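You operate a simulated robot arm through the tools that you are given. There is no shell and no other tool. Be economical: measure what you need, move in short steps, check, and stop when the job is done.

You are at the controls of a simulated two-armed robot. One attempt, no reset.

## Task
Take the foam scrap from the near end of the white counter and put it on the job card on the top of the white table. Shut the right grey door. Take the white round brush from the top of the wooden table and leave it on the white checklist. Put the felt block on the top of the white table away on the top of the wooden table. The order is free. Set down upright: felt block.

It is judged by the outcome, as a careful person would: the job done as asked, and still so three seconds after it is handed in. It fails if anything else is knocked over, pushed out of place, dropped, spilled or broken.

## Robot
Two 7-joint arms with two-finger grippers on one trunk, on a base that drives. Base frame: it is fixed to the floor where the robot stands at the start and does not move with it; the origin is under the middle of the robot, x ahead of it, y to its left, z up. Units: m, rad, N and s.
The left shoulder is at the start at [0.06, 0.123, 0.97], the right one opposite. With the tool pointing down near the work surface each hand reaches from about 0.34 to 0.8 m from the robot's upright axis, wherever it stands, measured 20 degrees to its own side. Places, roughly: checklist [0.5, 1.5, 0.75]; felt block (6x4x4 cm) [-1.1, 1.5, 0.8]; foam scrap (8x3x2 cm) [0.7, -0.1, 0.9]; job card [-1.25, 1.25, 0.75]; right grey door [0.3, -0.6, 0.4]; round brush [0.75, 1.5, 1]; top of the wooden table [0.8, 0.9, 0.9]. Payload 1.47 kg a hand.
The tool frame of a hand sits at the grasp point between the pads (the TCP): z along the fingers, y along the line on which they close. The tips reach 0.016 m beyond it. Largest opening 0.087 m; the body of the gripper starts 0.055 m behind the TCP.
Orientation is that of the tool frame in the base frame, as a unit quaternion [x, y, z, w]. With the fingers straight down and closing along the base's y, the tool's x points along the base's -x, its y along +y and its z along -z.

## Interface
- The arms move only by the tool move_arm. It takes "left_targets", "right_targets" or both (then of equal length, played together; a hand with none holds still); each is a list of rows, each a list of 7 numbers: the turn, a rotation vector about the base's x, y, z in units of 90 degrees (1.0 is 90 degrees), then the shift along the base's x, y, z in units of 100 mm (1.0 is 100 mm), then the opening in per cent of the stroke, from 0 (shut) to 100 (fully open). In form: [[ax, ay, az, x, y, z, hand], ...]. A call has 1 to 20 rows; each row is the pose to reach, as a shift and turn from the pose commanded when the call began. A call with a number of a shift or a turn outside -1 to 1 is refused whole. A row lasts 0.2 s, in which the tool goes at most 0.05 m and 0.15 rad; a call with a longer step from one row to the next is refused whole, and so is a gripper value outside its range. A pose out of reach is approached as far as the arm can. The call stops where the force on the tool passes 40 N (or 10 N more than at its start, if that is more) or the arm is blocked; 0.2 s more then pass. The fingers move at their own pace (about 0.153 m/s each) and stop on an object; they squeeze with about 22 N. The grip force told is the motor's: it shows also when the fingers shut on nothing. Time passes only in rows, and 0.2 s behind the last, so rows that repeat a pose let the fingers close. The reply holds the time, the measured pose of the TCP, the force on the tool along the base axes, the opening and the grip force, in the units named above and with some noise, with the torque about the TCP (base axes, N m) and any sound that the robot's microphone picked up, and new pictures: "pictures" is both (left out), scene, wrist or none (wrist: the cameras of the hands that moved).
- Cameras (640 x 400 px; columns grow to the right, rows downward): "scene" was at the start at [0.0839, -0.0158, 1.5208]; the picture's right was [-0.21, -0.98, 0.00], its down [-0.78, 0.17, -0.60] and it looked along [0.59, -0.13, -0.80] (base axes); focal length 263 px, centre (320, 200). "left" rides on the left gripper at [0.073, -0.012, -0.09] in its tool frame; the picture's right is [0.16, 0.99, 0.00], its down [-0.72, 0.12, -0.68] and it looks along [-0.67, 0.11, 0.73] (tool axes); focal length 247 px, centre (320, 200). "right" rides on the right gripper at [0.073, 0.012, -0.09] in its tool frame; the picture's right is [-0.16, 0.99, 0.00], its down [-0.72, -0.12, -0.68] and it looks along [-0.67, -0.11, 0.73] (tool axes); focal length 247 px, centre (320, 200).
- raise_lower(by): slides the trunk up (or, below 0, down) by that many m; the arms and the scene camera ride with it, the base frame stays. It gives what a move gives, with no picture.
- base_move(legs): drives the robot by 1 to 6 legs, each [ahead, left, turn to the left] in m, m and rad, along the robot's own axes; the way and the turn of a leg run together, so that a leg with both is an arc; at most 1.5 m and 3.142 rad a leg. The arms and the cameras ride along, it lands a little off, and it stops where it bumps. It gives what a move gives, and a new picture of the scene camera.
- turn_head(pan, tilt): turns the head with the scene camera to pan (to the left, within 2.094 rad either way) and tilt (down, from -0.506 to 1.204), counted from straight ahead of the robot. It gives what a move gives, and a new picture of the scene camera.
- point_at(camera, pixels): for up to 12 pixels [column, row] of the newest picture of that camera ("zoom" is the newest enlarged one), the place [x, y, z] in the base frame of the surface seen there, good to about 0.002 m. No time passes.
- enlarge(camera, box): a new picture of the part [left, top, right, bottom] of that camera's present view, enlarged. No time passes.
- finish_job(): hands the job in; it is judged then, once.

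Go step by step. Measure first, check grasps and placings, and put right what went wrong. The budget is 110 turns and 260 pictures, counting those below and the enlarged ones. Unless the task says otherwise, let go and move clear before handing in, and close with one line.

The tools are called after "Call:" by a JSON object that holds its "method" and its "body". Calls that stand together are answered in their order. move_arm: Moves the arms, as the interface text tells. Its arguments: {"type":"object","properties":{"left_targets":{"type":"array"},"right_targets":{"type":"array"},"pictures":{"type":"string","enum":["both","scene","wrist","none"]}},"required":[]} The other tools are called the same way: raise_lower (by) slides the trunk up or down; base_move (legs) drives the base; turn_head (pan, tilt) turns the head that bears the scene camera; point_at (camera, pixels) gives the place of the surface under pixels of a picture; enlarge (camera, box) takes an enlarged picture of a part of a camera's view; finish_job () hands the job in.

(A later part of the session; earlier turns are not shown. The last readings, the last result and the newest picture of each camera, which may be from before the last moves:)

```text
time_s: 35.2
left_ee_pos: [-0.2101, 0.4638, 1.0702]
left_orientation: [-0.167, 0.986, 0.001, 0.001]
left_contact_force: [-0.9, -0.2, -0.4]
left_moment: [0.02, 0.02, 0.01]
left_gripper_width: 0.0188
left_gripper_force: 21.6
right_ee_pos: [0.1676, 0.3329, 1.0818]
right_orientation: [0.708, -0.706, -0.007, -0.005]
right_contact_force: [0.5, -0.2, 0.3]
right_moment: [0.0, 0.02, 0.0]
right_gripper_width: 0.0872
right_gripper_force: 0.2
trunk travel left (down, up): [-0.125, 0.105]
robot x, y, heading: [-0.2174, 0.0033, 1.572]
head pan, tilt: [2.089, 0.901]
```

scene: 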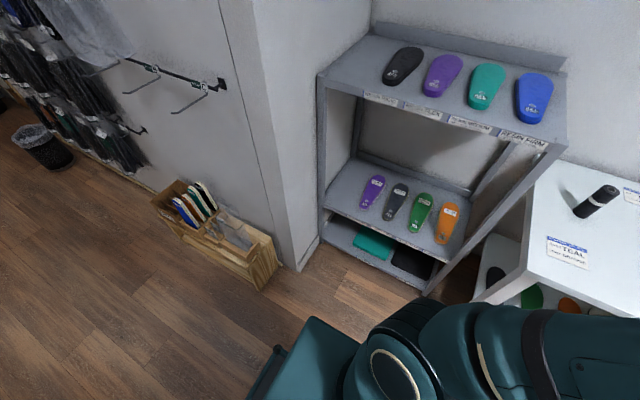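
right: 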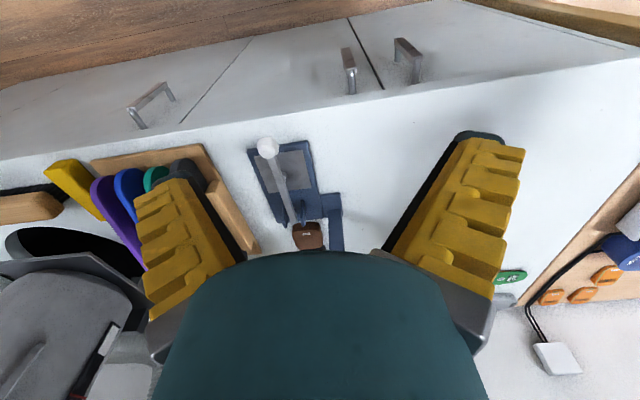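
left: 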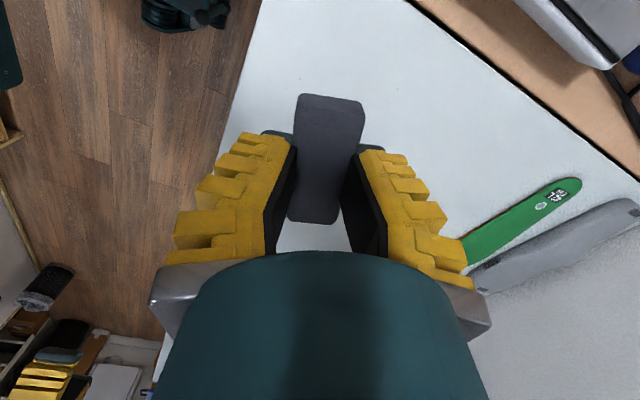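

The way ahead is clear (wall at y≈1.95). I'll drive up the aisle to y≈1.3, turn to face the white table, and tilt the head onto it.

Call:
{"method": "base_move", "body": {"legs": [[1.3, 0, 0], [0, 0, 1.57], [0.24, 0, 0]]}}

Call:
{"method": "turn_head", "body": {"pan": 0.0, "tilt": 0.85}}

```text
time_s: 46.4
left_ee_pos: [-0.8081, 1.2569, 1.0729]
left_orientation: [0.83, -0.558, -0.003, 0.0]
left_contact_force: [-0.8, -0.7, -0.1]
left_moment: [0.0, -0.01, -0.03]
left_gripper_width: 0.0188
left_gripper_force: 21.7
right_ee_pos: [-0.6835, 1.643, 1.0802]
right_orientation: [1.0, 0.018, 0.001, 0.001]
right_contact_force: [0.0, 0.6, 0.8]
right_moment: [0.0, -0.02, 0.02]
right_gripper_width: 0.0869
right_gripper_force: 0.1
trunk travel left (down, up): [-0.125, 0.105]
robot x, y, heading: [-0.3491, 1.2755, -3.087]
head pan, tilt: [2.089, 0.901]
stopped in leg 3: the robot was blocked; the commanded pose is now the measured one
```

scene: 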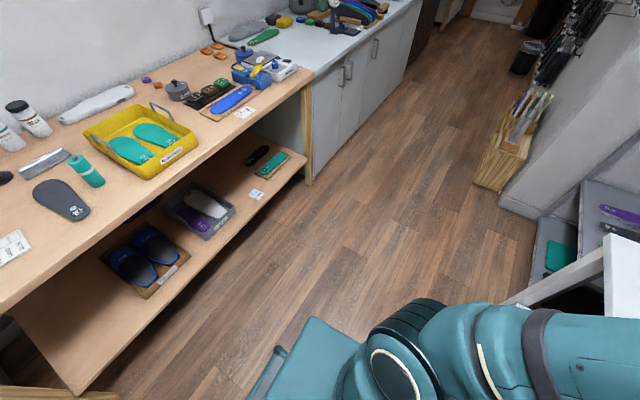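

```text
time_s: 48.4
left_ee_pos: [-0.8079, 1.2573, 1.0726]
left_orientation: [0.831, -0.556, -0.003, 0.001]
left_contact_force: [-0.6, 0.1, 0.5]
left_moment: [0.01, 0.04, 0.01]
left_gripper_width: 0.0184
left_gripper_force: 22.3
right_ee_pos: [-0.6847, 1.6417, 1.0787]
right_orientation: [1.0, 0.019, 0.001, 0.003]
right_contact_force: [-0.3, 0.3, 0.7]
right_moment: [0.07, 0.02, 0.01]
right_gripper_width: 0.0871
right_gripper_force: 0.1
trunk travel left (down, up): [-0.125, 0.105]
robot x, y, heading: [-0.351, 1.2742, -3.085]
head pan, tilt: [0.0, 0.85]
```

scene: 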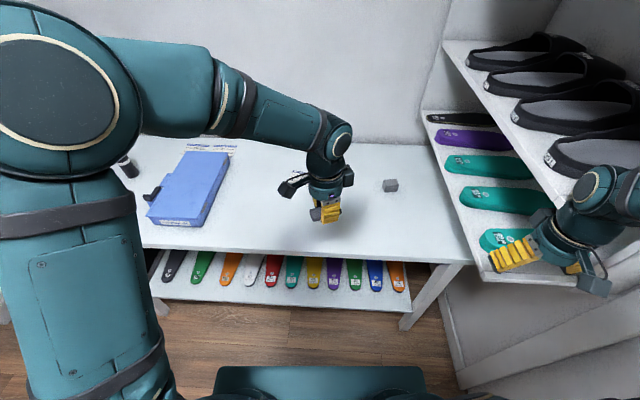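

The drive was blocked at x=-0.35, and the right hand at (580,240) is right by the wall shelf, so it may have touched. I'll look closer.

Call:
{"method": "enlarge", "body": {"camera": "scene", "box": [420, 20, 640, 320]}}

Call:
{"method": "enlarge", "body": {"camera": "right", "box": [0, 0, 640, 400]}}

Call:
{"method": "point_at", "body": {"camera": "scene", "pixels": [[488, 280], [442, 45], [430, 115], [570, 190], [515, 255], [510, 195], [390, 186], [470, 170], [605, 190], [595, 285]]}}

```text
1.33 times, centred on (530, 170) of scene
```

zoom: 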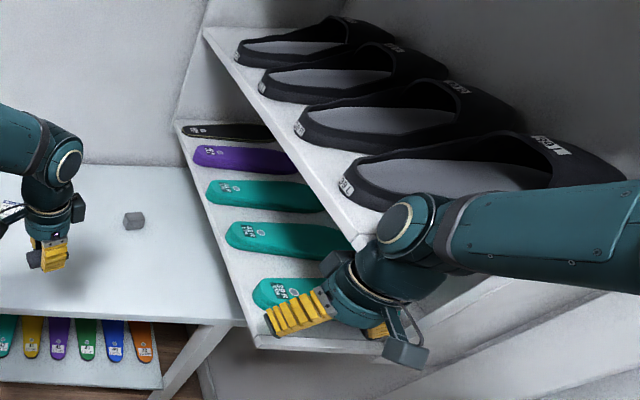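

```text
1.00 times, centred on (320, 200) of right (not enlarged: the box is as wide or as high as the picture)
```

zoom: 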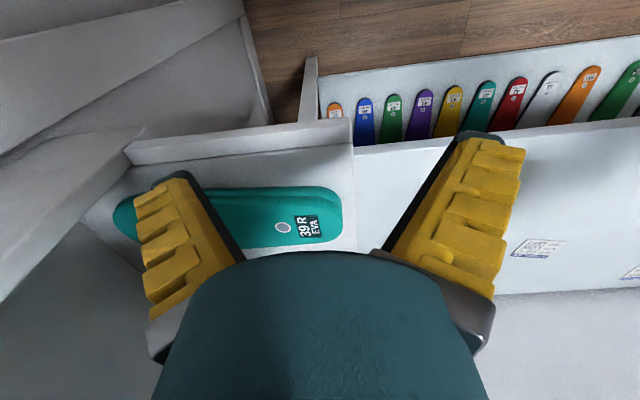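

```text
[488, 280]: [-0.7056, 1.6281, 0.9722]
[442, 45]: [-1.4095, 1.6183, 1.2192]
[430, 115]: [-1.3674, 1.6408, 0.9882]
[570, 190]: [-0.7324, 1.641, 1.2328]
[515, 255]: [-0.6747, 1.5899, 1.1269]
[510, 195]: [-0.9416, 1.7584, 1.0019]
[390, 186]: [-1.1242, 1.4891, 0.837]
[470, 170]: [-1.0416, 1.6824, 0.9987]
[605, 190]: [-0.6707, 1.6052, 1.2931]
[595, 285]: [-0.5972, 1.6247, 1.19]
```

The wrist touched the end of the wall shelf (x≈-0.70, z≈1.23); everything on it still looks in place. I'll back off, fix the heading and tuck the right hand inward.

Call:
{"method": "base_move", "body": {"legs": [[-0.1, 0, 0], [0, 0, -0.055]]}}

Call:
{"method": "move_arm", "body": {"right_targets": [[0, 0, 0, 0, -0.3, 0, 100], [0, 0, 0, 0, -0.6, 0, 100], [0, 0, 0, 0.0, -1, 0, 100]], "pictures": "none"}}

Call:
{"method": "move_arm", "body": {"right_targets": [[0, 0, 0, 0, -0.3, 0.2, 100], [0, 0, 0, 0, -0.6, 0.4, 100], [0, 0, 0, 0.0, -1, 0.6, 100]], "pictures": "scene"}}

```text
time_s: 50.0
left_ee_pos: [-0.7147, 1.2911, 1.0697]
left_orientation: [0.814, -0.581, 0.0, 0.001]
left_contact_force: [0.3, 0.6, -0.3]
left_moment: [-0.02, 0.01, -0.01]
left_gripper_width: 0.0188
left_gripper_force: 22.3
right_ee_pos: [-0.5709, 1.6701, 1.0769]
right_orientation: [1.0, -0.01, 0.003, 0.003]
right_contact_force: [-0.3, -0.7, 0.6]
right_moment: [-0.03, 0.01, -0.02]
right_gripper_width: 0.087
right_gripper_force: 0.0
trunk travel left (down, up): [-0.125, 0.105]
robot x, y, heading: [-0.252, 1.2788, 3.144]
head pan, tilt: [0.0, 0.85]
```

scene: 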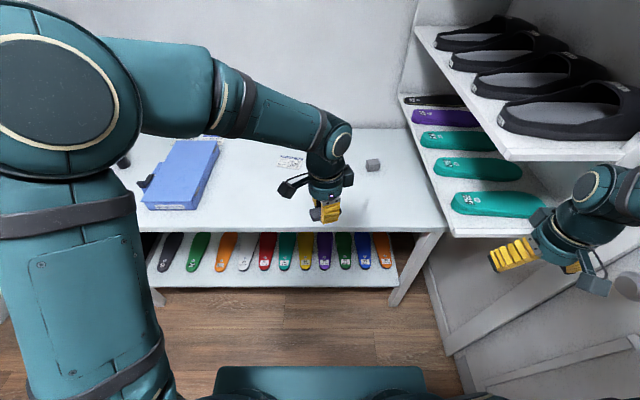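

```text
time_s: 50.8
left_ee_pos: [-0.7155, 1.2898, 1.0709]
left_orientation: [0.815, -0.58, 0.001, 0.0]
left_contact_force: [-0.1, -0.5, 0.3]
left_moment: [-0.02, 0.01, 0.03]
left_gripper_width: 0.0185
left_gripper_force: 22.1
right_ee_pos: [-0.572, 1.5681, 1.0769]
right_orientation: [1.0, -0.01, 0.002, 0.003]
right_contact_force: [0.4, -0.9, 0.4]
right_moment: [0.02, 0.01, 0.0]
right_gripper_width: 0.0868
right_gripper_force: 0.0
trunk travel left (down, up): [-0.125, 0.105]
robot x, y, heading: [-0.252, 1.2801, 3.141]
head pan, tilt: [0.0, 0.85]
```

```text
time_s: 51.6
left_ee_pos: [-0.715, 1.2898, 1.0686]
left_orientation: [0.815, -0.58, 0.001, 0.0]
left_contact_force: [0.2, -0.6, -0.7]
left_moment: [0.0, 0.02, -0.01]
left_gripper_width: 0.0187
left_gripper_force: 21.5
right_ee_pos: [-0.5702, 1.4655, 1.1363]
right_orientation: [1.0, -0.01, 0.003, 0.003]
right_contact_force: [-0.3, -0.6, -0.6]
right_moment: [0.02, 0.01, 0.0]
right_gripper_width: 0.0866
right_gripper_force: 0.1
trunk travel left (down, up): [-0.125, 0.105]
robot x, y, heading: [-0.2501, 1.2793, 3.138]
head pan, tilt: [0.0, 0.85]
```

scene: 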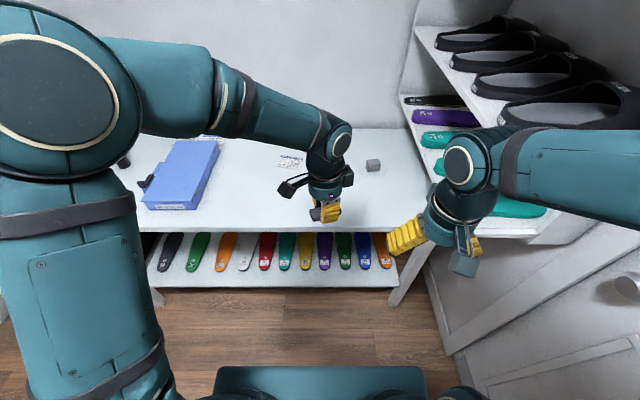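

Call:
{"method": "point_at", "body": {"camera": "scene", "pixels": [[600, 135], [630, 135], [540, 135], [470, 140], [291, 160], [302, 165], [280, 160], [373, 165], [365, 168], [373, 159]]}}

Call:
{"method": "enlarge", "body": {"camera": "scene", "box": [260, 140, 400, 228]}}

```text
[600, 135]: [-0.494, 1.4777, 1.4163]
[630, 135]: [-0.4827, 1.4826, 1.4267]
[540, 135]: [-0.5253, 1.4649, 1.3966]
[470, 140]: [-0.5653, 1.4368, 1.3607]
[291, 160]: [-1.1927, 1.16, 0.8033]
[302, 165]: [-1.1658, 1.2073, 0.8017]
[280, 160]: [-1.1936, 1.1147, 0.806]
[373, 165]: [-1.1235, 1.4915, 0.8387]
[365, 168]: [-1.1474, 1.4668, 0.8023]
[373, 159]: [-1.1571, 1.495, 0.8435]
```

```text
4.55 times, centred on (330, 184) of scene
```

zoom: 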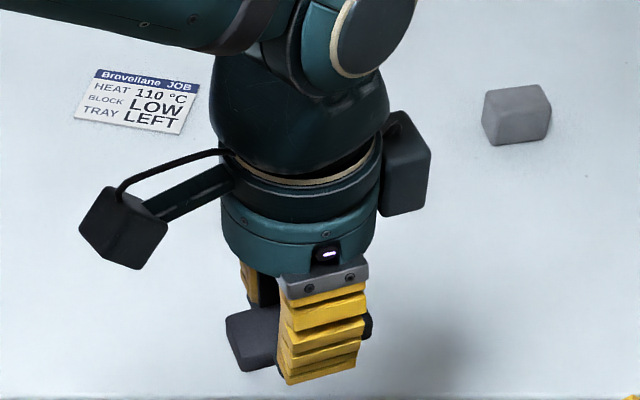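

The card's corners are clearly visible in the zoom, and the right forearm clears the shelf. I'll measure the card corners and block, then drive ahead 0.2.

Call:
{"method": "point_at", "body": {"camera": "zoom", "pixels": [[97, 70], [200, 84], [178, 133], [75, 118], [137, 101], [490, 93], [550, 100], [495, 143], [545, 138], [515, 88], [518, 120]]}}

Call:
{"method": "base_move", "body": {"legs": [[0.2, 0, 0]]}}

```text
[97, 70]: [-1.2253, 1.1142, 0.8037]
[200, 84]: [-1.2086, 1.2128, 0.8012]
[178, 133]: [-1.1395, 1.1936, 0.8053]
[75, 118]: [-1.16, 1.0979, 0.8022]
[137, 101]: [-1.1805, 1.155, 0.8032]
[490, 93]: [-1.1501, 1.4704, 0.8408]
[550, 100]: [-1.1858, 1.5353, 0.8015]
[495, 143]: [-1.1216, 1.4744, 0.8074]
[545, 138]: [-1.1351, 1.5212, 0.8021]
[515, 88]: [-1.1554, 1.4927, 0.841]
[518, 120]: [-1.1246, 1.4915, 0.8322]
```

```text
time_s: 53.2
left_ee_pos: [-0.9135, 1.2955, 1.0683]
left_orientation: [0.812, -0.584, 0.001, 0.0]
left_contact_force: [0.4, -0.2, -0.6]
left_moment: [-0.03, -0.05, 0.0]
left_gripper_width: 0.0185
left_gripper_force: 22.3
right_ee_pos: [-0.7688, 1.4705, 1.1355]
right_orientation: [1.0, -0.013, 0.003, 0.004]
right_contact_force: [-1.1, 0.4, -0.1]
right_moment: [0.02, -0.03, 0.0]
right_gripper_width: 0.087
right_gripper_force: 0.0
trunk travel left (down, up): [-0.125, 0.105]
robot x, y, heading: [-0.4495, 1.2794, 3.132]
head pan, tilt: [0.0, 0.85]
```

scene: 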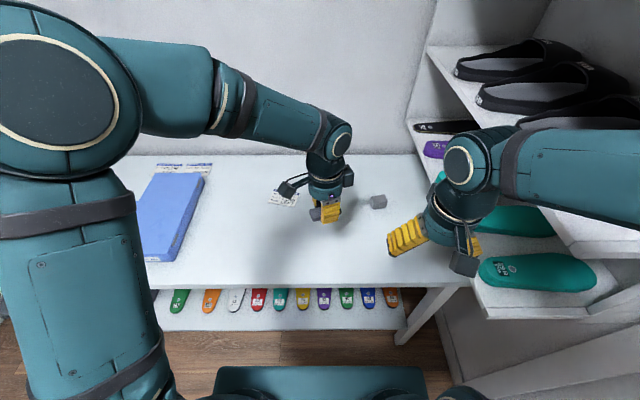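

The card centre is (-1.183,1.155), with its long axis about 80° from x. I'll edge forward 5 cm and bring the foam over it, yawing about -29° to align.

Call:
{"method": "base_move", "body": {"legs": [[0.05, 0, 0]]}}

Call:
{"method": "move_arm", "body": {"left_targets": [[0, 0, -0.08, -0.25, -0.175, 0, 0], [0, 0, -0.16, -0.5, -0.35, 0, 0], [0, 0, -0.24, -0.75, -0.525, -0.1, 0], [0, 0, -0.32, -1, -0.7, -0.2, 0]], "pictures": "none"}}

Call:
{"method": "move_arm", "body": {"left_targets": [[0, 0, 0, -0.3, -0.2, -0.2, 0], [0, 0, 0, -0.6, -0.4, -0.5, 0], [0, 0, 0, -0.9, -0.6, -0.8, 0], [0, 0, 0, -1.0, -0.7, -1, 0]], "pictures": "both"}}

```text
time_s: 54.1
left_ee_pos: [-0.9627, 1.2947, 1.0689]
left_orientation: [0.812, -0.583, 0.003, -0.001]
left_contact_force: [-0.1, -0.1, -0.4]
left_moment: [-0.03, -0.04, -0.03]
left_gripper_width: 0.0187
left_gripper_force: 22.2
right_ee_pos: [-0.8181, 1.4706, 1.1351]
right_orientation: [1.0, -0.013, 0.004, 0.003]
right_contact_force: [-1.2, 0.1, -0.3]
right_moment: [0.0, -0.07, -0.01]
right_gripper_width: 0.0869
right_gripper_force: 0.1
trunk travel left (down, up): [-0.125, 0.105]
robot x, y, heading: [-0.4992, 1.2794, 3.139]
head pan, tilt: [0.0, 0.85]
```

scene: 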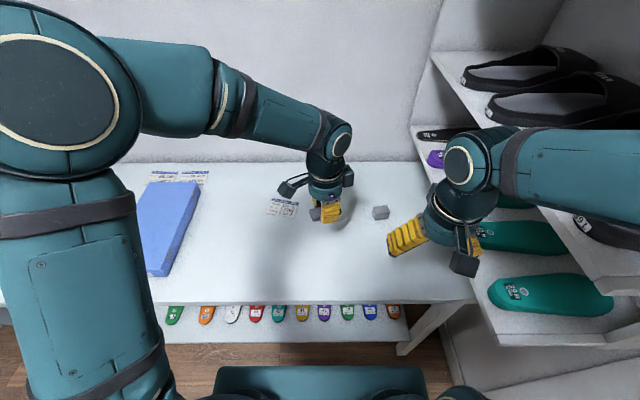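

```text
time_s: 55.1
left_ee_pos: [-1.0617, 1.2252, 1.0475]
left_orientation: [-0.641, 0.768, -0.002, 0.0]
left_contact_force: [0.5, 0.0, -0.3]
left_moment: [0.01, 0.0, -0.03]
left_gripper_width: 0.0185
left_gripper_force: 21.7
right_ee_pos: [-0.8171, 1.4695, 1.1352]
right_orientation: [1.0, -0.014, 0.003, 0.003]
right_contact_force: [-0.2, 0.4, -0.6]
right_moment: [0.0, -0.02, 0.0]
right_gripper_width: 0.0869
right_gripper_force: 0.0
trunk travel left (down, up): [-0.125, 0.105]
robot x, y, heading: [-0.499, 1.2795, 3.135]
head pan, tilt: [0.0, 0.85]
```

```text
time_s: 56.1
left_ee_pos: [-1.1607, 1.1558, 0.9519]
left_orientation: [-0.641, 0.767, 0.0, -0.002]
left_contact_force: [-0.1, -0.4, 0.1]
left_moment: [-0.01, 0.0, -0.02]
left_gripper_width: 0.0187
left_gripper_force: 21.9
right_ee_pos: [-0.8153, 1.47, 1.1367]
right_orientation: [1.0, -0.013, 0.003, 0.003]
right_contact_force: [-0.1, 0.0, 0.0]
right_moment: [0.01, 0.02, -0.01]
right_gripper_width: 0.0873
right_gripper_force: 0.0
trunk travel left (down, up): [-0.125, 0.105]
robot x, y, heading: [-0.4969, 1.2827, 3.134]
head pan, tilt: [0.0, 0.85]
```

scene: 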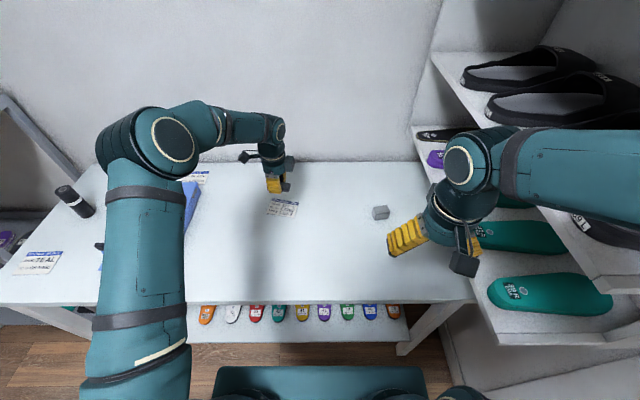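
left: 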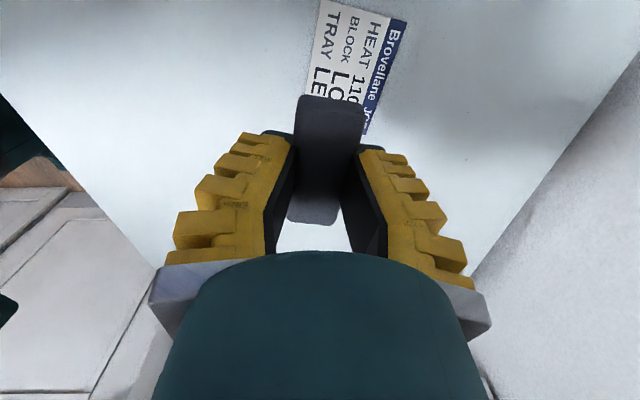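

The foam appears nearly parallel with the card. I'll cross-check the card's position from the wrist view.

Call:
{"method": "point_at", "body": {"camera": "left", "pixels": [[320, 3], [406, 20], [364, 133], [308, 92], [328, 110], [316, 218]]}}

Call:
{"method": "point_at", "body": {"camera": "scene", "pixels": [[270, 198], [298, 201], [293, 216], [265, 212]]}}

```text
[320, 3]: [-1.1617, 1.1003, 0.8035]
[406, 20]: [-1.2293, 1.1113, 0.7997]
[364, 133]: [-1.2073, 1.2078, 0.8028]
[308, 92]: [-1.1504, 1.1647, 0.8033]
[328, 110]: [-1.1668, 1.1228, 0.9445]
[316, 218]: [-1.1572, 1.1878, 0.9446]
```

```text
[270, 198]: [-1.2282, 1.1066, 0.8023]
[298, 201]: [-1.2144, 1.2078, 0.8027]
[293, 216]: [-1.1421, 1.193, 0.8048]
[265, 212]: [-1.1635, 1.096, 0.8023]
```

Card centre is (-1.187,1.151) and the foam centre (-1.162,1.155). I'll shift -2.5 cm in x, lower to z≈0.8235 and release.

Call:
{"method": "move_arm", "body": {"left_targets": [[0, 0, 0, -0.15, -0.03, -0.4, 0], [0, 0, 0, -0.25, -0.04, -0.7, 0], [0, 0, 0, -0.25, -0.04, -1, 0]], "pictures": "none"}}

Call:
{"method": "move_arm", "body": {"left_targets": [[0, 0, 0, 0, 0, -0.15, 0], [0, 0, 0, 0, 0, -0.28, 0], [0, 0, 0, 0, 0, -0.28, 0]], "pictures": "wrist"}}

```text
time_s: 56.9
left_ee_pos: [-1.1867, 1.1515, 0.8501]
left_orientation: [-0.642, 0.767, -0.001, 0.0]
left_contact_force: [-0.3, 0.5, 0.2]
left_moment: [0.05, -0.03, -0.01]
left_gripper_width: 0.0187
left_gripper_force: 22.0
right_ee_pos: [-0.8163, 1.4705, 1.1356]
right_orientation: [1.0, -0.013, 0.002, 0.004]
right_contact_force: [-0.5, 0.6, 0.6]
right_moment: [-0.01, -0.03, -0.04]
right_gripper_width: 0.0871
right_gripper_force: 0.1
trunk travel left (down, up): [-0.125, 0.105]
robot x, y, heading: [-0.4981, 1.2846, 3.138]
head pan, tilt: [0.0, 0.85]
```

```text
time_s: 57.7
left_ee_pos: [-1.1866, 1.1515, 0.8233]
left_orientation: [-0.641, 0.767, -0.001, -0.001]
left_contact_force: [-0.5, -0.4, 5.4]
left_moment: [0.03, 0.02, 0.0]
left_gripper_width: 0.0202
left_gripper_force: 21.9
right_ee_pos: [-0.8164, 1.4702, 1.1361]
right_orientation: [1.0, -0.013, 0.003, 0.003]
right_contact_force: [-0.1, -0.1, -0.9]
right_moment: [0.01, 0.0, 0.01]
right_gripper_width: 0.0871
right_gripper_force: 0.1
trunk travel left (down, up): [-0.125, 0.105]
robot x, y, heading: [-0.4955, 1.2801, 3.137]
head pan, tilt: [0.0, 0.85]
```

left: 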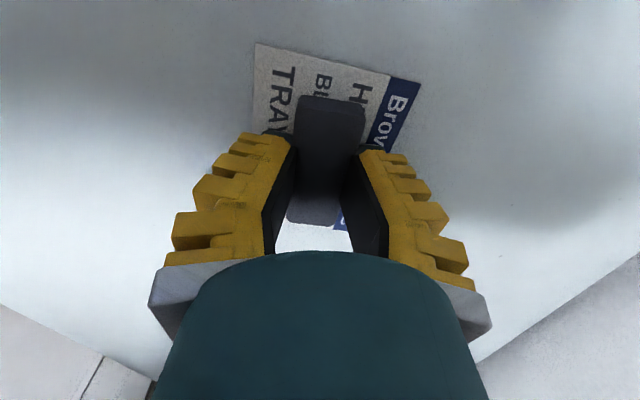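

It's in contact (5.4 N) and lies over the card. I'll release and lift.

Call:
{"method": "move_arm", "body": {"left_targets": [[0, 0, 0, 0, 0, 0, 40], [0, 0, 0, 0, 0, 0, 100], [0, 0, 0, 0, 0, 0, 100], [0, 0, 0, 0, 0, 0.3, 100], [0, 0, 0, 0, 0, 0.65, 100], [0, 0, 0, 0, 0, 1, 100]], "pictures": "wrist"}}

```text
time_s: 59.1
left_ee_pos: [-1.1858, 1.1504, 0.9207]
left_orientation: [-0.642, 0.767, -0.001, 0.0]
left_contact_force: [-0.5, 0.6, 0.2]
left_moment: [0.0, 0.02, 0.0]
left_gripper_width: 0.087
left_gripper_force: 0.0
right_ee_pos: [-0.8147, 1.4704, 1.1367]
right_orientation: [1.0, -0.013, 0.003, 0.003]
right_contact_force: [0.3, -0.6, 0.2]
right_moment: [-0.03, 0.02, 0.02]
right_gripper_width: 0.087
right_gripper_force: 0.0
trunk travel left (down, up): [-0.125, 0.105]
robot x, y, heading: [-0.4962, 1.2788, 3.134]
head pan, tilt: [0.0, 0.85]
```

left: 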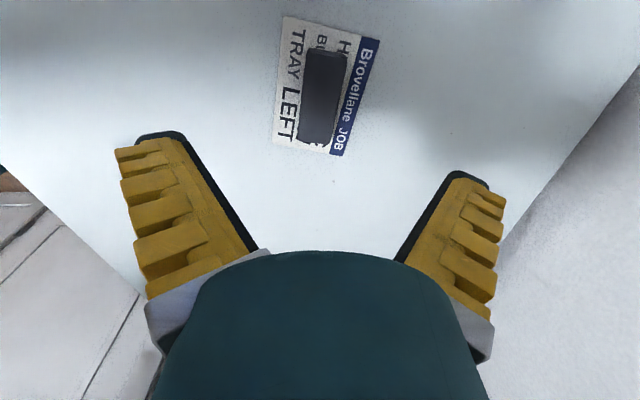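

The foam sits fully on the job card, so that part is done. Now the felt block with the left hand: raise it, drive 5 cm closer, and move over toward y≈1.49.

Call:
{"method": "move_arm", "body": {"left_targets": [[0, 0, 0, 0, 0, 0.35, 100], [0, 0, 0, 0, 0, 0.7, 100], [0, 0, 0, 0.0, 0, 1, 100]], "pictures": "none"}}

Call:
{"method": "base_move", "body": {"legs": [[0.05, 0, 0]]}}

Call:
{"method": "move_arm", "body": {"left_targets": [[0, 0, 0, 0.25, 0.3, 0, 100], [0, 0, 0, 0.4, 0.6, 0, 100], [0, 0, 0, 0.5, 1, 0, 100]], "pictures": "none"}}

Call:
{"method": "move_arm", "body": {"left_targets": [[0, 0, 0, 0.2, 0.3, 0, 100], [0, 0, 0, 0.3, 0.6, 0, 100], [0, 0, 0, 0.4, 1, 0, 100]], "pictures": "both"}}

```text
time_s: 59.9
left_ee_pos: [-1.1864, 1.1511, 1.0225]
left_orientation: [-0.641, 0.768, -0.001, 0.0]
left_contact_force: [0.2, 0.3, -0.9]
left_moment: [-0.05, 0.04, 0.02]
left_gripper_width: 0.0871
left_gripper_force: 0.1
right_ee_pos: [-0.8152, 1.4706, 1.1353]
right_orientation: [1.0, -0.013, 0.003, 0.003]
right_contact_force: [0.2, 0.1, -0.3]
right_moment: [-0.05, -0.02, 0.03]
right_gripper_width: 0.0869
right_gripper_force: 0.0
trunk travel left (down, up): [-0.125, 0.105]
robot x, y, heading: [-0.4987, 1.2785, 3.134]
head pan, tilt: [0.0, 0.85]
```

```text
time_s: 60.8
left_ee_pos: [-1.2395, 1.1509, 1.0216]
left_orientation: [-0.642, 0.767, -0.002, 0.001]
left_contact_force: [0.5, 0.2, 0.1]
left_moment: [0.01, 0.02, 0.04]
left_gripper_width: 0.0867
left_gripper_force: 0.0
right_ee_pos: [-0.8674, 1.4704, 1.1353]
right_orientation: [1.0, -0.013, 0.004, 0.004]
right_contact_force: [-0.4, -0.5, 0.3]
right_moment: [0.0, -0.03, 0.02]
right_gripper_width: 0.0868
right_gripper_force: 0.0
trunk travel left (down, up): [-0.125, 0.105]
robot x, y, heading: [-0.5465, 1.2825, 3.132]
head pan, tilt: [0.0, 0.85]
```

scene: 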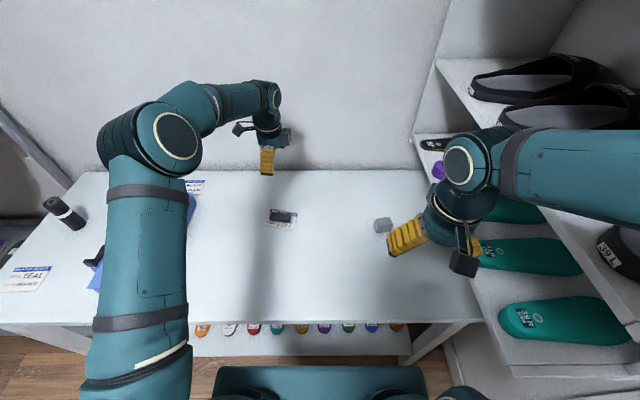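

```text
time_s: 61.6
left_ee_pos: [-1.1845, 1.256, 1.0252]
left_orientation: [-0.641, 0.767, -0.002, -0.001]
left_contact_force: [0.3, 0.9, -0.2]
left_moment: [-0.02, 0.01, -0.04]
left_gripper_width: 0.0871
left_gripper_force: 0.1
right_ee_pos: [-0.8653, 1.4727, 1.1354]
right_orientation: [1.0, -0.012, 0.003, 0.004]
right_contact_force: [-0.1, 1.2, 0.1]
right_moment: [-0.06, -0.02, 0.01]
right_gripper_width: 0.0867
right_gripper_force: 0.0
trunk travel left (down, up): [-0.125, 0.105]
robot x, y, heading: [-0.5497, 1.281, 3.13]
head pan, tilt: [0.0, 0.85]
```

```text
time_s: 62.4
left_ee_pos: [-1.1449, 1.3561, 1.0234]
left_orientation: [-0.641, 0.767, -0.001, -0.001]
left_contact_force: [0.5, 0.4, 0.1]
left_moment: [-0.01, 0.03, 0.0]
left_gripper_width: 0.087
left_gripper_force: 0.1
right_ee_pos: [-0.8661, 1.4718, 1.1354]
right_orientation: [1.0, -0.013, 0.003, 0.004]
right_contact_force: [-0.7, 0.8, 0.7]
right_moment: [-0.04, 0.03, -0.02]
right_gripper_width: 0.087
right_gripper_force: 0.1
trunk travel left (down, up): [-0.125, 0.105]
robot x, y, heading: [-0.5474, 1.2841, 3.13]
head pan, tilt: [0.0, 0.85]
```

scene: 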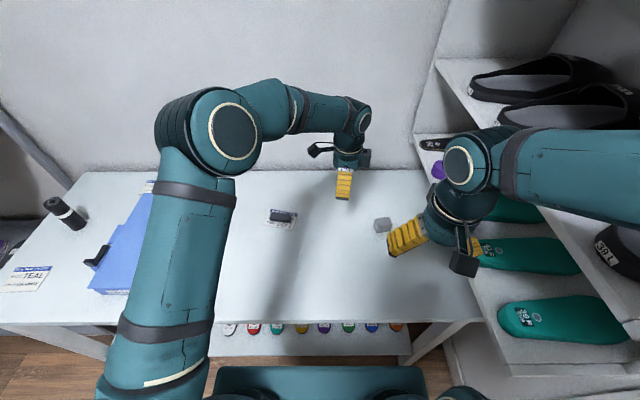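
left: 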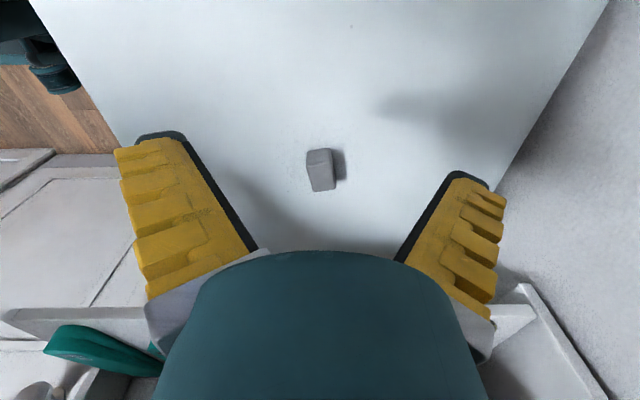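

The block is in the wrist view at (320,170). I'll zoom and measure its edges.

Call:
{"method": "enlarge", "body": {"camera": "left", "box": [270, 130, 370, 210]}}

Call:
{"method": "point_at", "body": {"camera": "left", "pixels": [[310, 153], [330, 153], [312, 187], [334, 187], [320, 170], [308, 170], [330, 170]]}}

```text
5.00 times, centred on (320, 170) of left
```

zoom: 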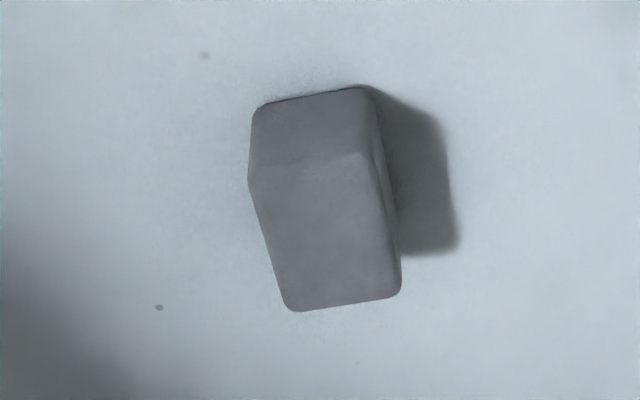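

```text
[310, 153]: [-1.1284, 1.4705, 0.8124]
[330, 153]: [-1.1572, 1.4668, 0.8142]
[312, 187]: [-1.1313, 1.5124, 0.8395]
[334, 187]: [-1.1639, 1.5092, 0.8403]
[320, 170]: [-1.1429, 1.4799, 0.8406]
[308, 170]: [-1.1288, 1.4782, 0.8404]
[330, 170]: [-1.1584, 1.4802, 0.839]
```

Call:
{"method": "point_at", "body": {"camera": "zoom", "pixels": [[256, 184], [355, 162], [392, 285], [298, 302], [325, 235]]}}

```text
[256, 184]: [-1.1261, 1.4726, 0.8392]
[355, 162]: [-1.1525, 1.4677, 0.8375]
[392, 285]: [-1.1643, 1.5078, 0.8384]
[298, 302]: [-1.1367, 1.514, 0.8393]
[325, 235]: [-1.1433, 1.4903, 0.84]
```

Block centre is (-1.145,1.4905), top z≈0.84, long axis at ~105°. I'll yaw +25° so the fingers close across its 4 cm side, and move above it.

Call:
{"method": "move_arm", "body": {"left_targets": [[0, 0, 0.07, 0, 0.25, -0.1, 100], [0, 0, 0.14, 0, 0.5, -0.2, 100], [0, 0, 0.21, 0, 0.75, -0.3, 100], [0, 0, 0.28, 0, 1, -0.4, 100]], "pictures": "none"}}

Call:
{"method": "move_arm", "body": {"left_targets": [[0, 0, 0, 0, 0.2, -0.2, 100], [0, 0, 0, 0, 0.345, -0.5, 100], [0, 0, 0, 0, 0.345, -0.75, 100]], "pictures": "both"}}

```text
time_s: 63.4
left_ee_pos: [-1.1485, 1.452, 0.9832]
left_orientation: [0.794, -0.608, 0.001, 0.0]
left_contact_force: [-0.2, 0.4, 0.1]
left_moment: [0.0, 0.02, -0.02]
left_gripper_width: 0.0868
left_gripper_force: 0.1
right_ee_pos: [-0.8664, 1.4709, 1.136]
right_orientation: [1.0, -0.014, 0.004, 0.003]
right_contact_force: [0.3, 0.8, 0.4]
right_moment: [-0.01, 0.0, -0.01]
right_gripper_width: 0.0871
right_gripper_force: 0.0
trunk travel left (down, up): [-0.125, 0.105]
robot x, y, heading: [-0.5482, 1.2839, 3.136]
head pan, tilt: [0.0, 0.85]
```

```text
time_s: 64.2
left_ee_pos: [-1.1489, 1.4875, 0.9078]
left_orientation: [0.793, -0.609, 0.002, 0.0]
left_contact_force: [0.2, 0.5, 1.4]
left_moment: [-0.03, 0.0, 0.01]
left_gripper_width: 0.0869
left_gripper_force: 0.1
right_ee_pos: [-0.8663, 1.4713, 1.1364]
right_orientation: [1.0, -0.014, 0.003, 0.004]
right_contact_force: [0.1, 0.9, 0.2]
right_moment: [0.01, 0.01, -0.01]
right_gripper_width: 0.0872
right_gripper_force: 0.1
trunk travel left (down, up): [-0.125, 0.105]
robot x, y, heading: [-0.5477, 1.2807, 3.138]
head pan, tilt: [0.0, 0.85]
```

scene: 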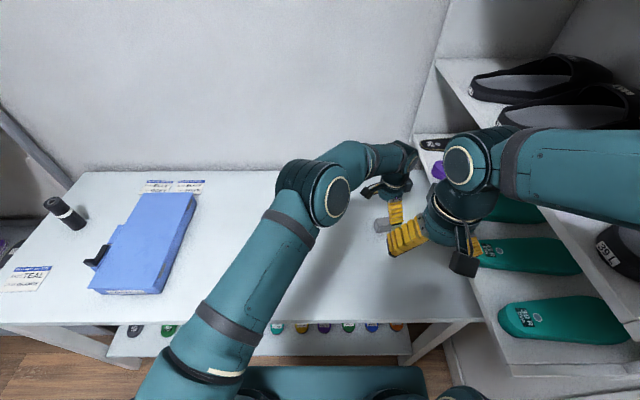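
left: 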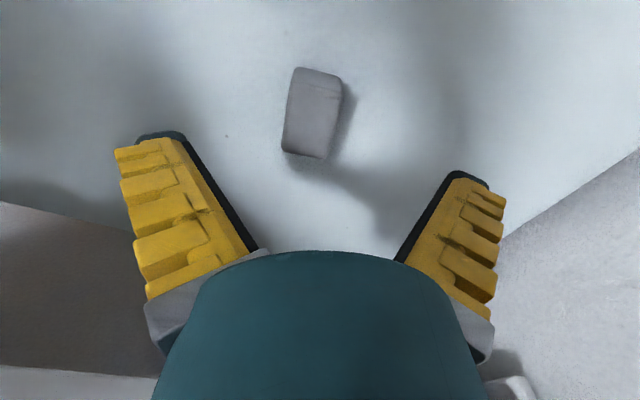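

Call:
{"method": "point_at", "body": {"camera": "left", "pixels": [[291, 84], [338, 92], [284, 147], [322, 156], [312, 118], [297, 115], [332, 120]]}}

```text
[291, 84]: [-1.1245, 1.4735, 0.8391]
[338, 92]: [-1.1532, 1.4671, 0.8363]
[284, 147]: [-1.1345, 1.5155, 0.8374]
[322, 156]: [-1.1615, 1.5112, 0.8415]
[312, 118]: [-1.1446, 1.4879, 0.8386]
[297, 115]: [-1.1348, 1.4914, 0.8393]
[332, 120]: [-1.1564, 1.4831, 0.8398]
```

Yaw matches within about 2°, and the centre is (-1.1434,1.4918). I'll fine-shift, descend and close.

Call:
{"method": "move_arm", "body": {"left_targets": [[0, 0, 0, 0.05, 0.04, -0.25, 100], [0, 0, 0, 0.05, 0.04, -0.55, 100], [0, 0, 0, 0.05, 0.04, -0.82, 100], [0, 0, 0, 0.05, 0.04, -0.82, 0], [0, 0, 0, 0.05, 0.04, -0.82, 0], [0, 0, 0, 0.05, 0.04, -0.82, 0]], "pictures": "wrist"}}

```text
time_s: 65.6
left_ee_pos: [-1.1428, 1.4882, 0.8286]
left_orientation: [0.793, -0.609, 0.002, -0.001]
left_contact_force: [-0.7, -0.4, 3.0]
left_moment: [-0.01, -0.01, -0.02]
left_gripper_width: 0.0308
left_gripper_force: 22.2
right_ee_pos: [-0.8673, 1.4708, 1.1374]
right_orientation: [1.0, -0.013, 0.004, 0.002]
right_contact_force: [-0.3, 0.4, -0.6]
right_moment: [0.01, 0.03, 0.0]
right_gripper_width: 0.0871
right_gripper_force: 0.0
trunk travel left (down, up): [-0.125, 0.105]
robot x, y, heading: [-0.5479, 1.2786, 3.137]
head pan, tilt: [0.0, 0.85]
```

left: 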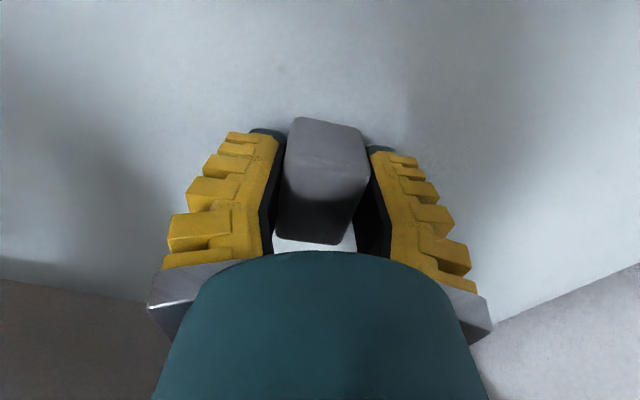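

The block is gripped (width 0.031, 22 N). I'll lift and bring it back clear of the shelf.

Call:
{"method": "move_arm", "body": {"left_targets": [[0, 0, 0, 0, 0, 0.3, 0], [0, 0, 0, 0, 0, 0.65, 0], [0, 0, 0, 0, 0, 1, 0]], "pictures": "none"}}

Call:
{"method": "move_arm", "body": {"left_targets": [[0, 0, 0, 0.0, -0.3, 0.3, 0], [0, 0, 0, 0.0, -0.6, 0.6, 0], [0, 0, 0, 0.1, -1, 0.9, 0]], "pictures": "none"}}

Call:
{"method": "move_arm", "body": {"left_targets": [[0, 0, 0, 0.3, -0.3, 0.2, 0], [0, 0, 0, 0.6, -0.6, 0.4, 0], [0, 0, 0, 1, -0.9, 0.6, 0]], "pictures": "both"}}

```text
time_s: 66.4
left_ee_pos: [-1.143, 1.4893, 0.9255]
left_orientation: [0.793, -0.609, 0.001, -0.001]
left_contact_force: [-0.3, -0.2, -0.3]
left_moment: [-0.03, 0.01, -0.02]
left_gripper_width: 0.0301
left_gripper_force: 21.8
right_ee_pos: [-0.8659, 1.4704, 1.136]
right_orientation: [1.0, -0.013, 0.002, 0.003]
right_contact_force: [0.5, -0.2, -0.2]
right_moment: [0.01, 0.01, 0.01]
right_gripper_width: 0.0872
right_gripper_force: 0.0
trunk travel left (down, up): [-0.125, 0.105]
robot x, y, heading: [-0.5467, 1.2804, 3.132]
head pan, tilt: [0.0, 0.85]
```

```text
refused: row 3 steps farther than a row can; nothing moved
```

```text
refused: row 3 steps farther than a row can; nothing moved
```

Call:
{"method": "move_arm", "body": {"left_targets": [[0, 0, 0, 0.0, -0.25, 0.25, 0], [0, 0, 0, 0.0, -0.5, 0.5, 0], [0, 0, 0, 0, -0.75, 0.75, 0], [0, 0, 0, 0.1, -1, 0.9, 0]], "pictures": "none"}}

Call:
{"method": "move_arm", "body": {"left_targets": [[0, 0, 0, 0.25, -0.25, 0.15, 0], [0, 0, 0, 0.5, -0.5, 0.3, 0], [0, 0, 0, 0.75, -0.75, 0.45, 0], [0, 0, 0, 1, -1, 0.6, 0]], "pictures": "both"}}

```text
time_s: 67.4
left_ee_pos: [-1.1334, 1.3882, 1.0149]
left_orientation: [0.793, -0.609, 0.002, 0.0]
left_contact_force: [0.4, 0.6, -0.4]
left_moment: [-0.02, 0.01, 0.01]
left_gripper_width: 0.0297
left_gripper_force: 22.0
right_ee_pos: [-0.8661, 1.47, 1.1357]
right_orientation: [1.0, -0.013, 0.003, 0.002]
right_contact_force: [-0.3, 0.4, 1.1]
right_moment: [-0.02, 0.0, 0.01]
right_gripper_width: 0.0868
right_gripper_force: 0.0
trunk travel left (down, up): [-0.125, 0.105]
robot x, y, heading: [-0.5508, 1.2828, 3.136]
head pan, tilt: [0.0, 0.85]
```

```text
time_s: 68.4
left_ee_pos: [-1.034, 1.2912, 1.0751]
left_orientation: [0.794, -0.608, 0.001, -0.001]
left_contact_force: [0.1, 0.2, 0.1]
left_moment: [0.02, 0.0, 0.01]
left_gripper_width: 0.0294
left_gripper_force: 21.9
right_ee_pos: [-0.8665, 1.4701, 1.1375]
right_orientation: [1.0, -0.013, 0.003, 0.003]
right_contact_force: [-1.1, 0.2, 1.2]
right_moment: [0.01, 0.03, -0.03]
right_gripper_width: 0.0871
right_gripper_force: 0.1
trunk travel left (down, up): [-0.125, 0.105]
robot x, y, heading: [-0.55, 1.2823, 3.131]
head pan, tilt: [0.0, 0.85]
```

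scene: 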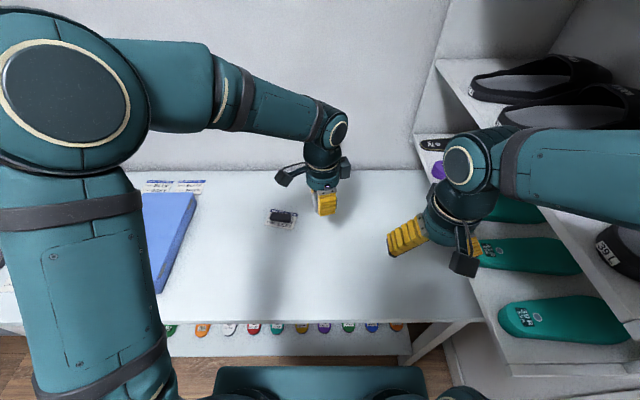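
left: 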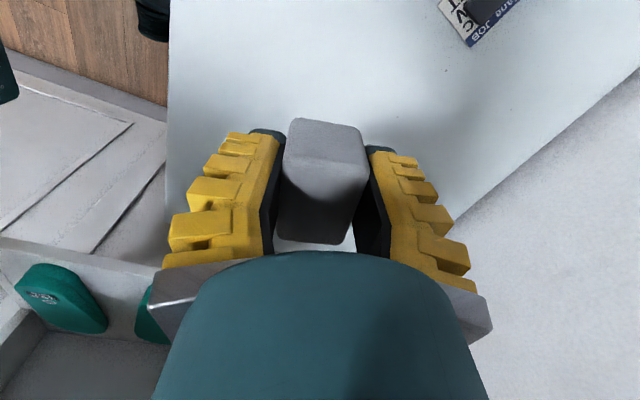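

The block is held and the card placing is undisturbed. I'll back away, turn around to face the wooden table, and look.

Call:
{"method": "base_move", "body": {"legs": [[-0.4, 0, 0], [0, 0, 1.57], [0, 0, 1.576], [0.1, 0, 0]]}}

Call:
{"method": "turn_head", "body": {"pan": 0.1, "tilt": 0.8}}

```text
time_s: 79.3
left_ee_pos: [0.4503, 1.2506, 1.0733]
left_orientation: [0.62, 0.785, -0.001, -0.002]
left_contact_force: [0.6, 0.0, -1.0]
left_moment: [0.01, 0.04, -0.03]
left_gripper_width: 0.029
left_gripper_force: 22.2
right_ee_pos: [0.2763, 1.0749, 1.1351]
right_orientation: [0.028, 1.0, 0.003, -0.003]
right_contact_force: [-0.2, -0.3, -0.6]
right_moment: [0.02, 0.05, -0.02]
right_gripper_width: 0.0871
right_gripper_force: 0.0
trunk travel left (down, up): [-0.125, 0.105]
robot x, y, heading: [-0.0381, 1.2724, -0.037]
head pan, tilt: [0.0, 0.85]
```

scene: 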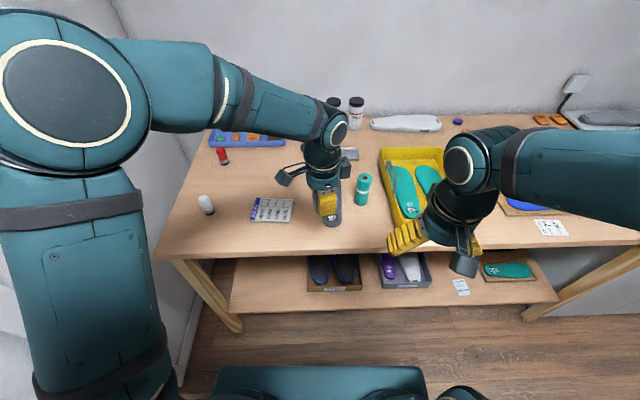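

```text
time_s: 80.0
left_ee_pos: [0.45, 1.2504, 1.0749]
left_orientation: [0.62, 0.785, -0.001, -0.001]
left_contact_force: [-0.5, -0.1, -1.0]
left_moment: [-0.05, 0.02, 0.0]
left_gripper_width: 0.0292
left_gripper_force: 21.8
right_ee_pos: [0.2768, 1.0753, 1.1346]
right_orientation: [0.028, 1.0, 0.003, -0.004]
right_contact_force: [0.0, 0.7, -0.1]
right_moment: [0.0, 0.0, 0.03]
right_gripper_width: 0.0869
right_gripper_force: 0.1
trunk travel left (down, up): [-0.125, 0.105]
robot x, y, heading: [-0.036, 1.2704, -0.037]
head pan, tilt: [0.099, 0.799]
```

scene: 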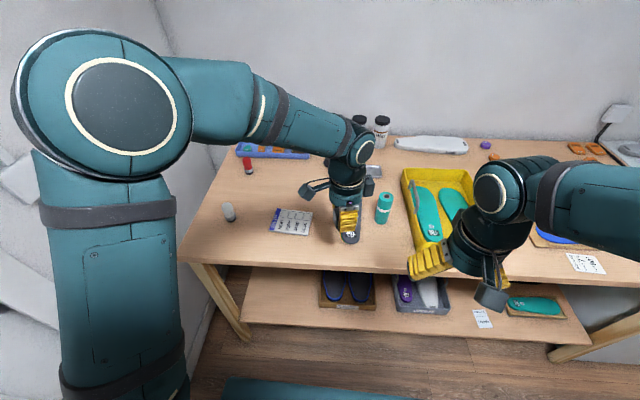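

The table shows the brush at (229,211), the checklist at (290,221), and free wood around (285,185). I'll measure them.

Call:
{"method": "point_at", "body": {"camera": "scene", "pixels": [[229, 205], [230, 219], [275, 208], [312, 213], [307, 235], [269, 230], [285, 185], [290, 195], [248, 170], [350, 240], [245, 245], [305, 157]]}}

Call:
{"method": "enlarge", "body": {"camera": "scene", "box": [180, 130, 400, 270]}}

```text
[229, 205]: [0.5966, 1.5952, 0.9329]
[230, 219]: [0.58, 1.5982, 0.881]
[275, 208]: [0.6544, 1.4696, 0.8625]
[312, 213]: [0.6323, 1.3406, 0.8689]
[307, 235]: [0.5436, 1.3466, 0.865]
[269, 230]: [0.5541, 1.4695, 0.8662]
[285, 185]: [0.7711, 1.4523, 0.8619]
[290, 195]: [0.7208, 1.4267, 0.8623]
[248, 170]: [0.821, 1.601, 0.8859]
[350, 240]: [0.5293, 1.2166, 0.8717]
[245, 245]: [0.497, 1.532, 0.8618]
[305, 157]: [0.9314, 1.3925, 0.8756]
```

```text
2.86 times, centred on (290, 200) of scene
```

zoom: 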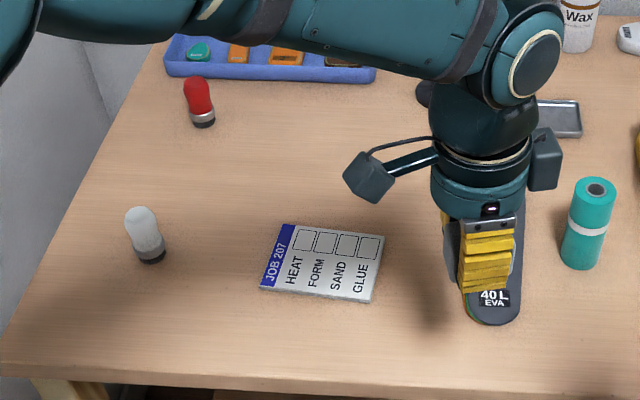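

The spot near (0.73,1.50) is clear wood (table z≈0.862), away from the brush (0.59,1.597) and the checklist centre (0.596,1.407). I'll drive closer and move the block there at height.

Call:
{"method": "base_move", "body": {"legs": [[0, 0, 0.037], [0.11, 0, 0]]}}

Call:
{"method": "move_arm", "body": {"left_targets": [[0, 0, 0, 0.2, 0.25, 0, 0], [0, 0, 0, 0.4, 0.5, 0, 0], [0, 0, 0, 0.6, 0.75, 0, 0], [0, 0, 0, 0.8, 1, 0, 0]], "pictures": "none"}}

Call:
{"method": "move_arm", "body": {"left_targets": [[0, 0, 0, 0.2, 0.25, 0, 0], [0, 0, 0, 0.4, 0.5, 0, 0], [0, 0, 0, 0.6, 0.75, 0, 0], [0, 0, 0, 0.8, 1, 0, 0]], "pictures": "both"}}

```text
time_s: 81.6
left_ee_pos: [0.5624, 1.2665, 1.0733]
left_orientation: [0.606, 0.795, -0.001, -0.001]
left_contact_force: [-0.1, 0.1, -0.7]
left_moment: [-0.02, 0.02, 0.02]
left_gripper_width: 0.0292
left_gripper_force: 21.7
right_ee_pos: [0.3959, 1.0862, 1.1352]
right_orientation: [0.009, 1.0, 0.003, -0.004]
right_contact_force: [0.5, 0.5, -0.5]
right_moment: [0.01, 0.05, 0.0]
right_gripper_width: 0.087
right_gripper_force: 0.0
trunk travel left (down, up): [-0.125, 0.105]
robot x, y, heading: [0.0753, 1.2767, 0.002]
head pan, tilt: [0.099, 0.799]
```

scene: 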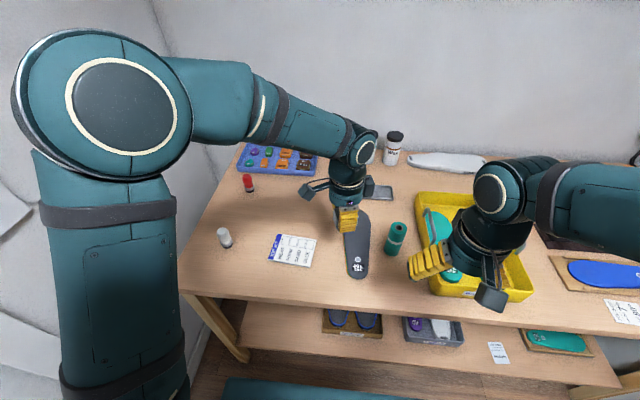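

```text
time_s: 82.6
left_ee_pos: [0.6436, 1.3679, 1.0743]
left_orientation: [0.606, 0.795, 0.0, -0.002]
left_contact_force: [0.3, 0.5, -0.7]
left_moment: [0.04, 0.02, -0.01]
left_gripper_width: 0.0291
left_gripper_force: 22.1
right_ee_pos: [0.3956, 1.0864, 1.1365]
right_orientation: [0.009, 1.0, 0.002, -0.003]
right_contact_force: [0.6, -0.2, -0.2]
right_moment: [0.0, 0.0, -0.02]
right_gripper_width: 0.087
right_gripper_force: 0.0
trunk travel left (down, up): [-0.125, 0.105]
robot x, y, heading: [0.0767, 1.2762, -0.002]
head pan, tilt: [0.099, 0.799]
```

```text
time_s: 83.6
left_ee_pos: [0.7233, 1.4688, 1.0756]
left_orientation: [0.606, 0.795, -0.001, -0.001]
left_contact_force: [0.5, -0.1, -0.7]
left_moment: [-0.03, 0.03, 0.0]
left_gripper_width: 0.0291
left_gripper_force: 21.9
right_ee_pos: [0.3953, 1.0878, 1.1372]
right_orientation: [0.009, 1.0, 0.004, -0.003]
right_contact_force: [0.2, -0.5, -0.1]
right_moment: [-0.02, 0.04, -0.02]
right_gripper_width: 0.087
right_gripper_force: 0.0
trunk travel left (down, up): [-0.125, 0.105]
robot x, y, heading: [0.0785, 1.2757, 0.001]
head pan, tilt: [0.099, 0.799]
```

scene: 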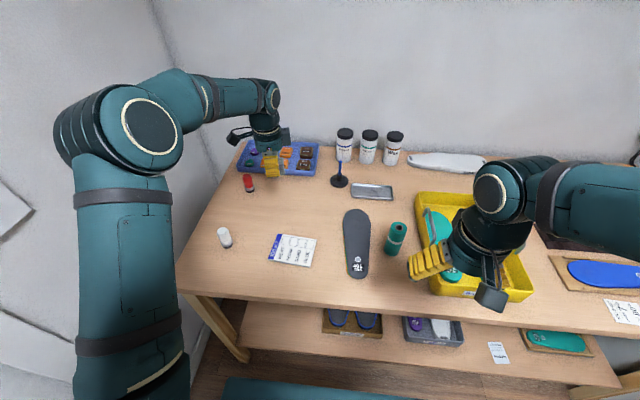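
left: 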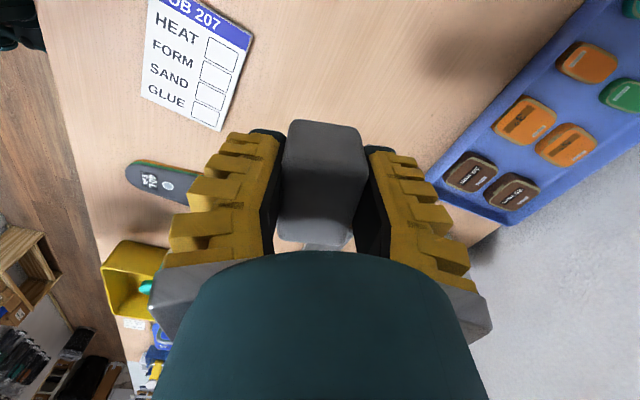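

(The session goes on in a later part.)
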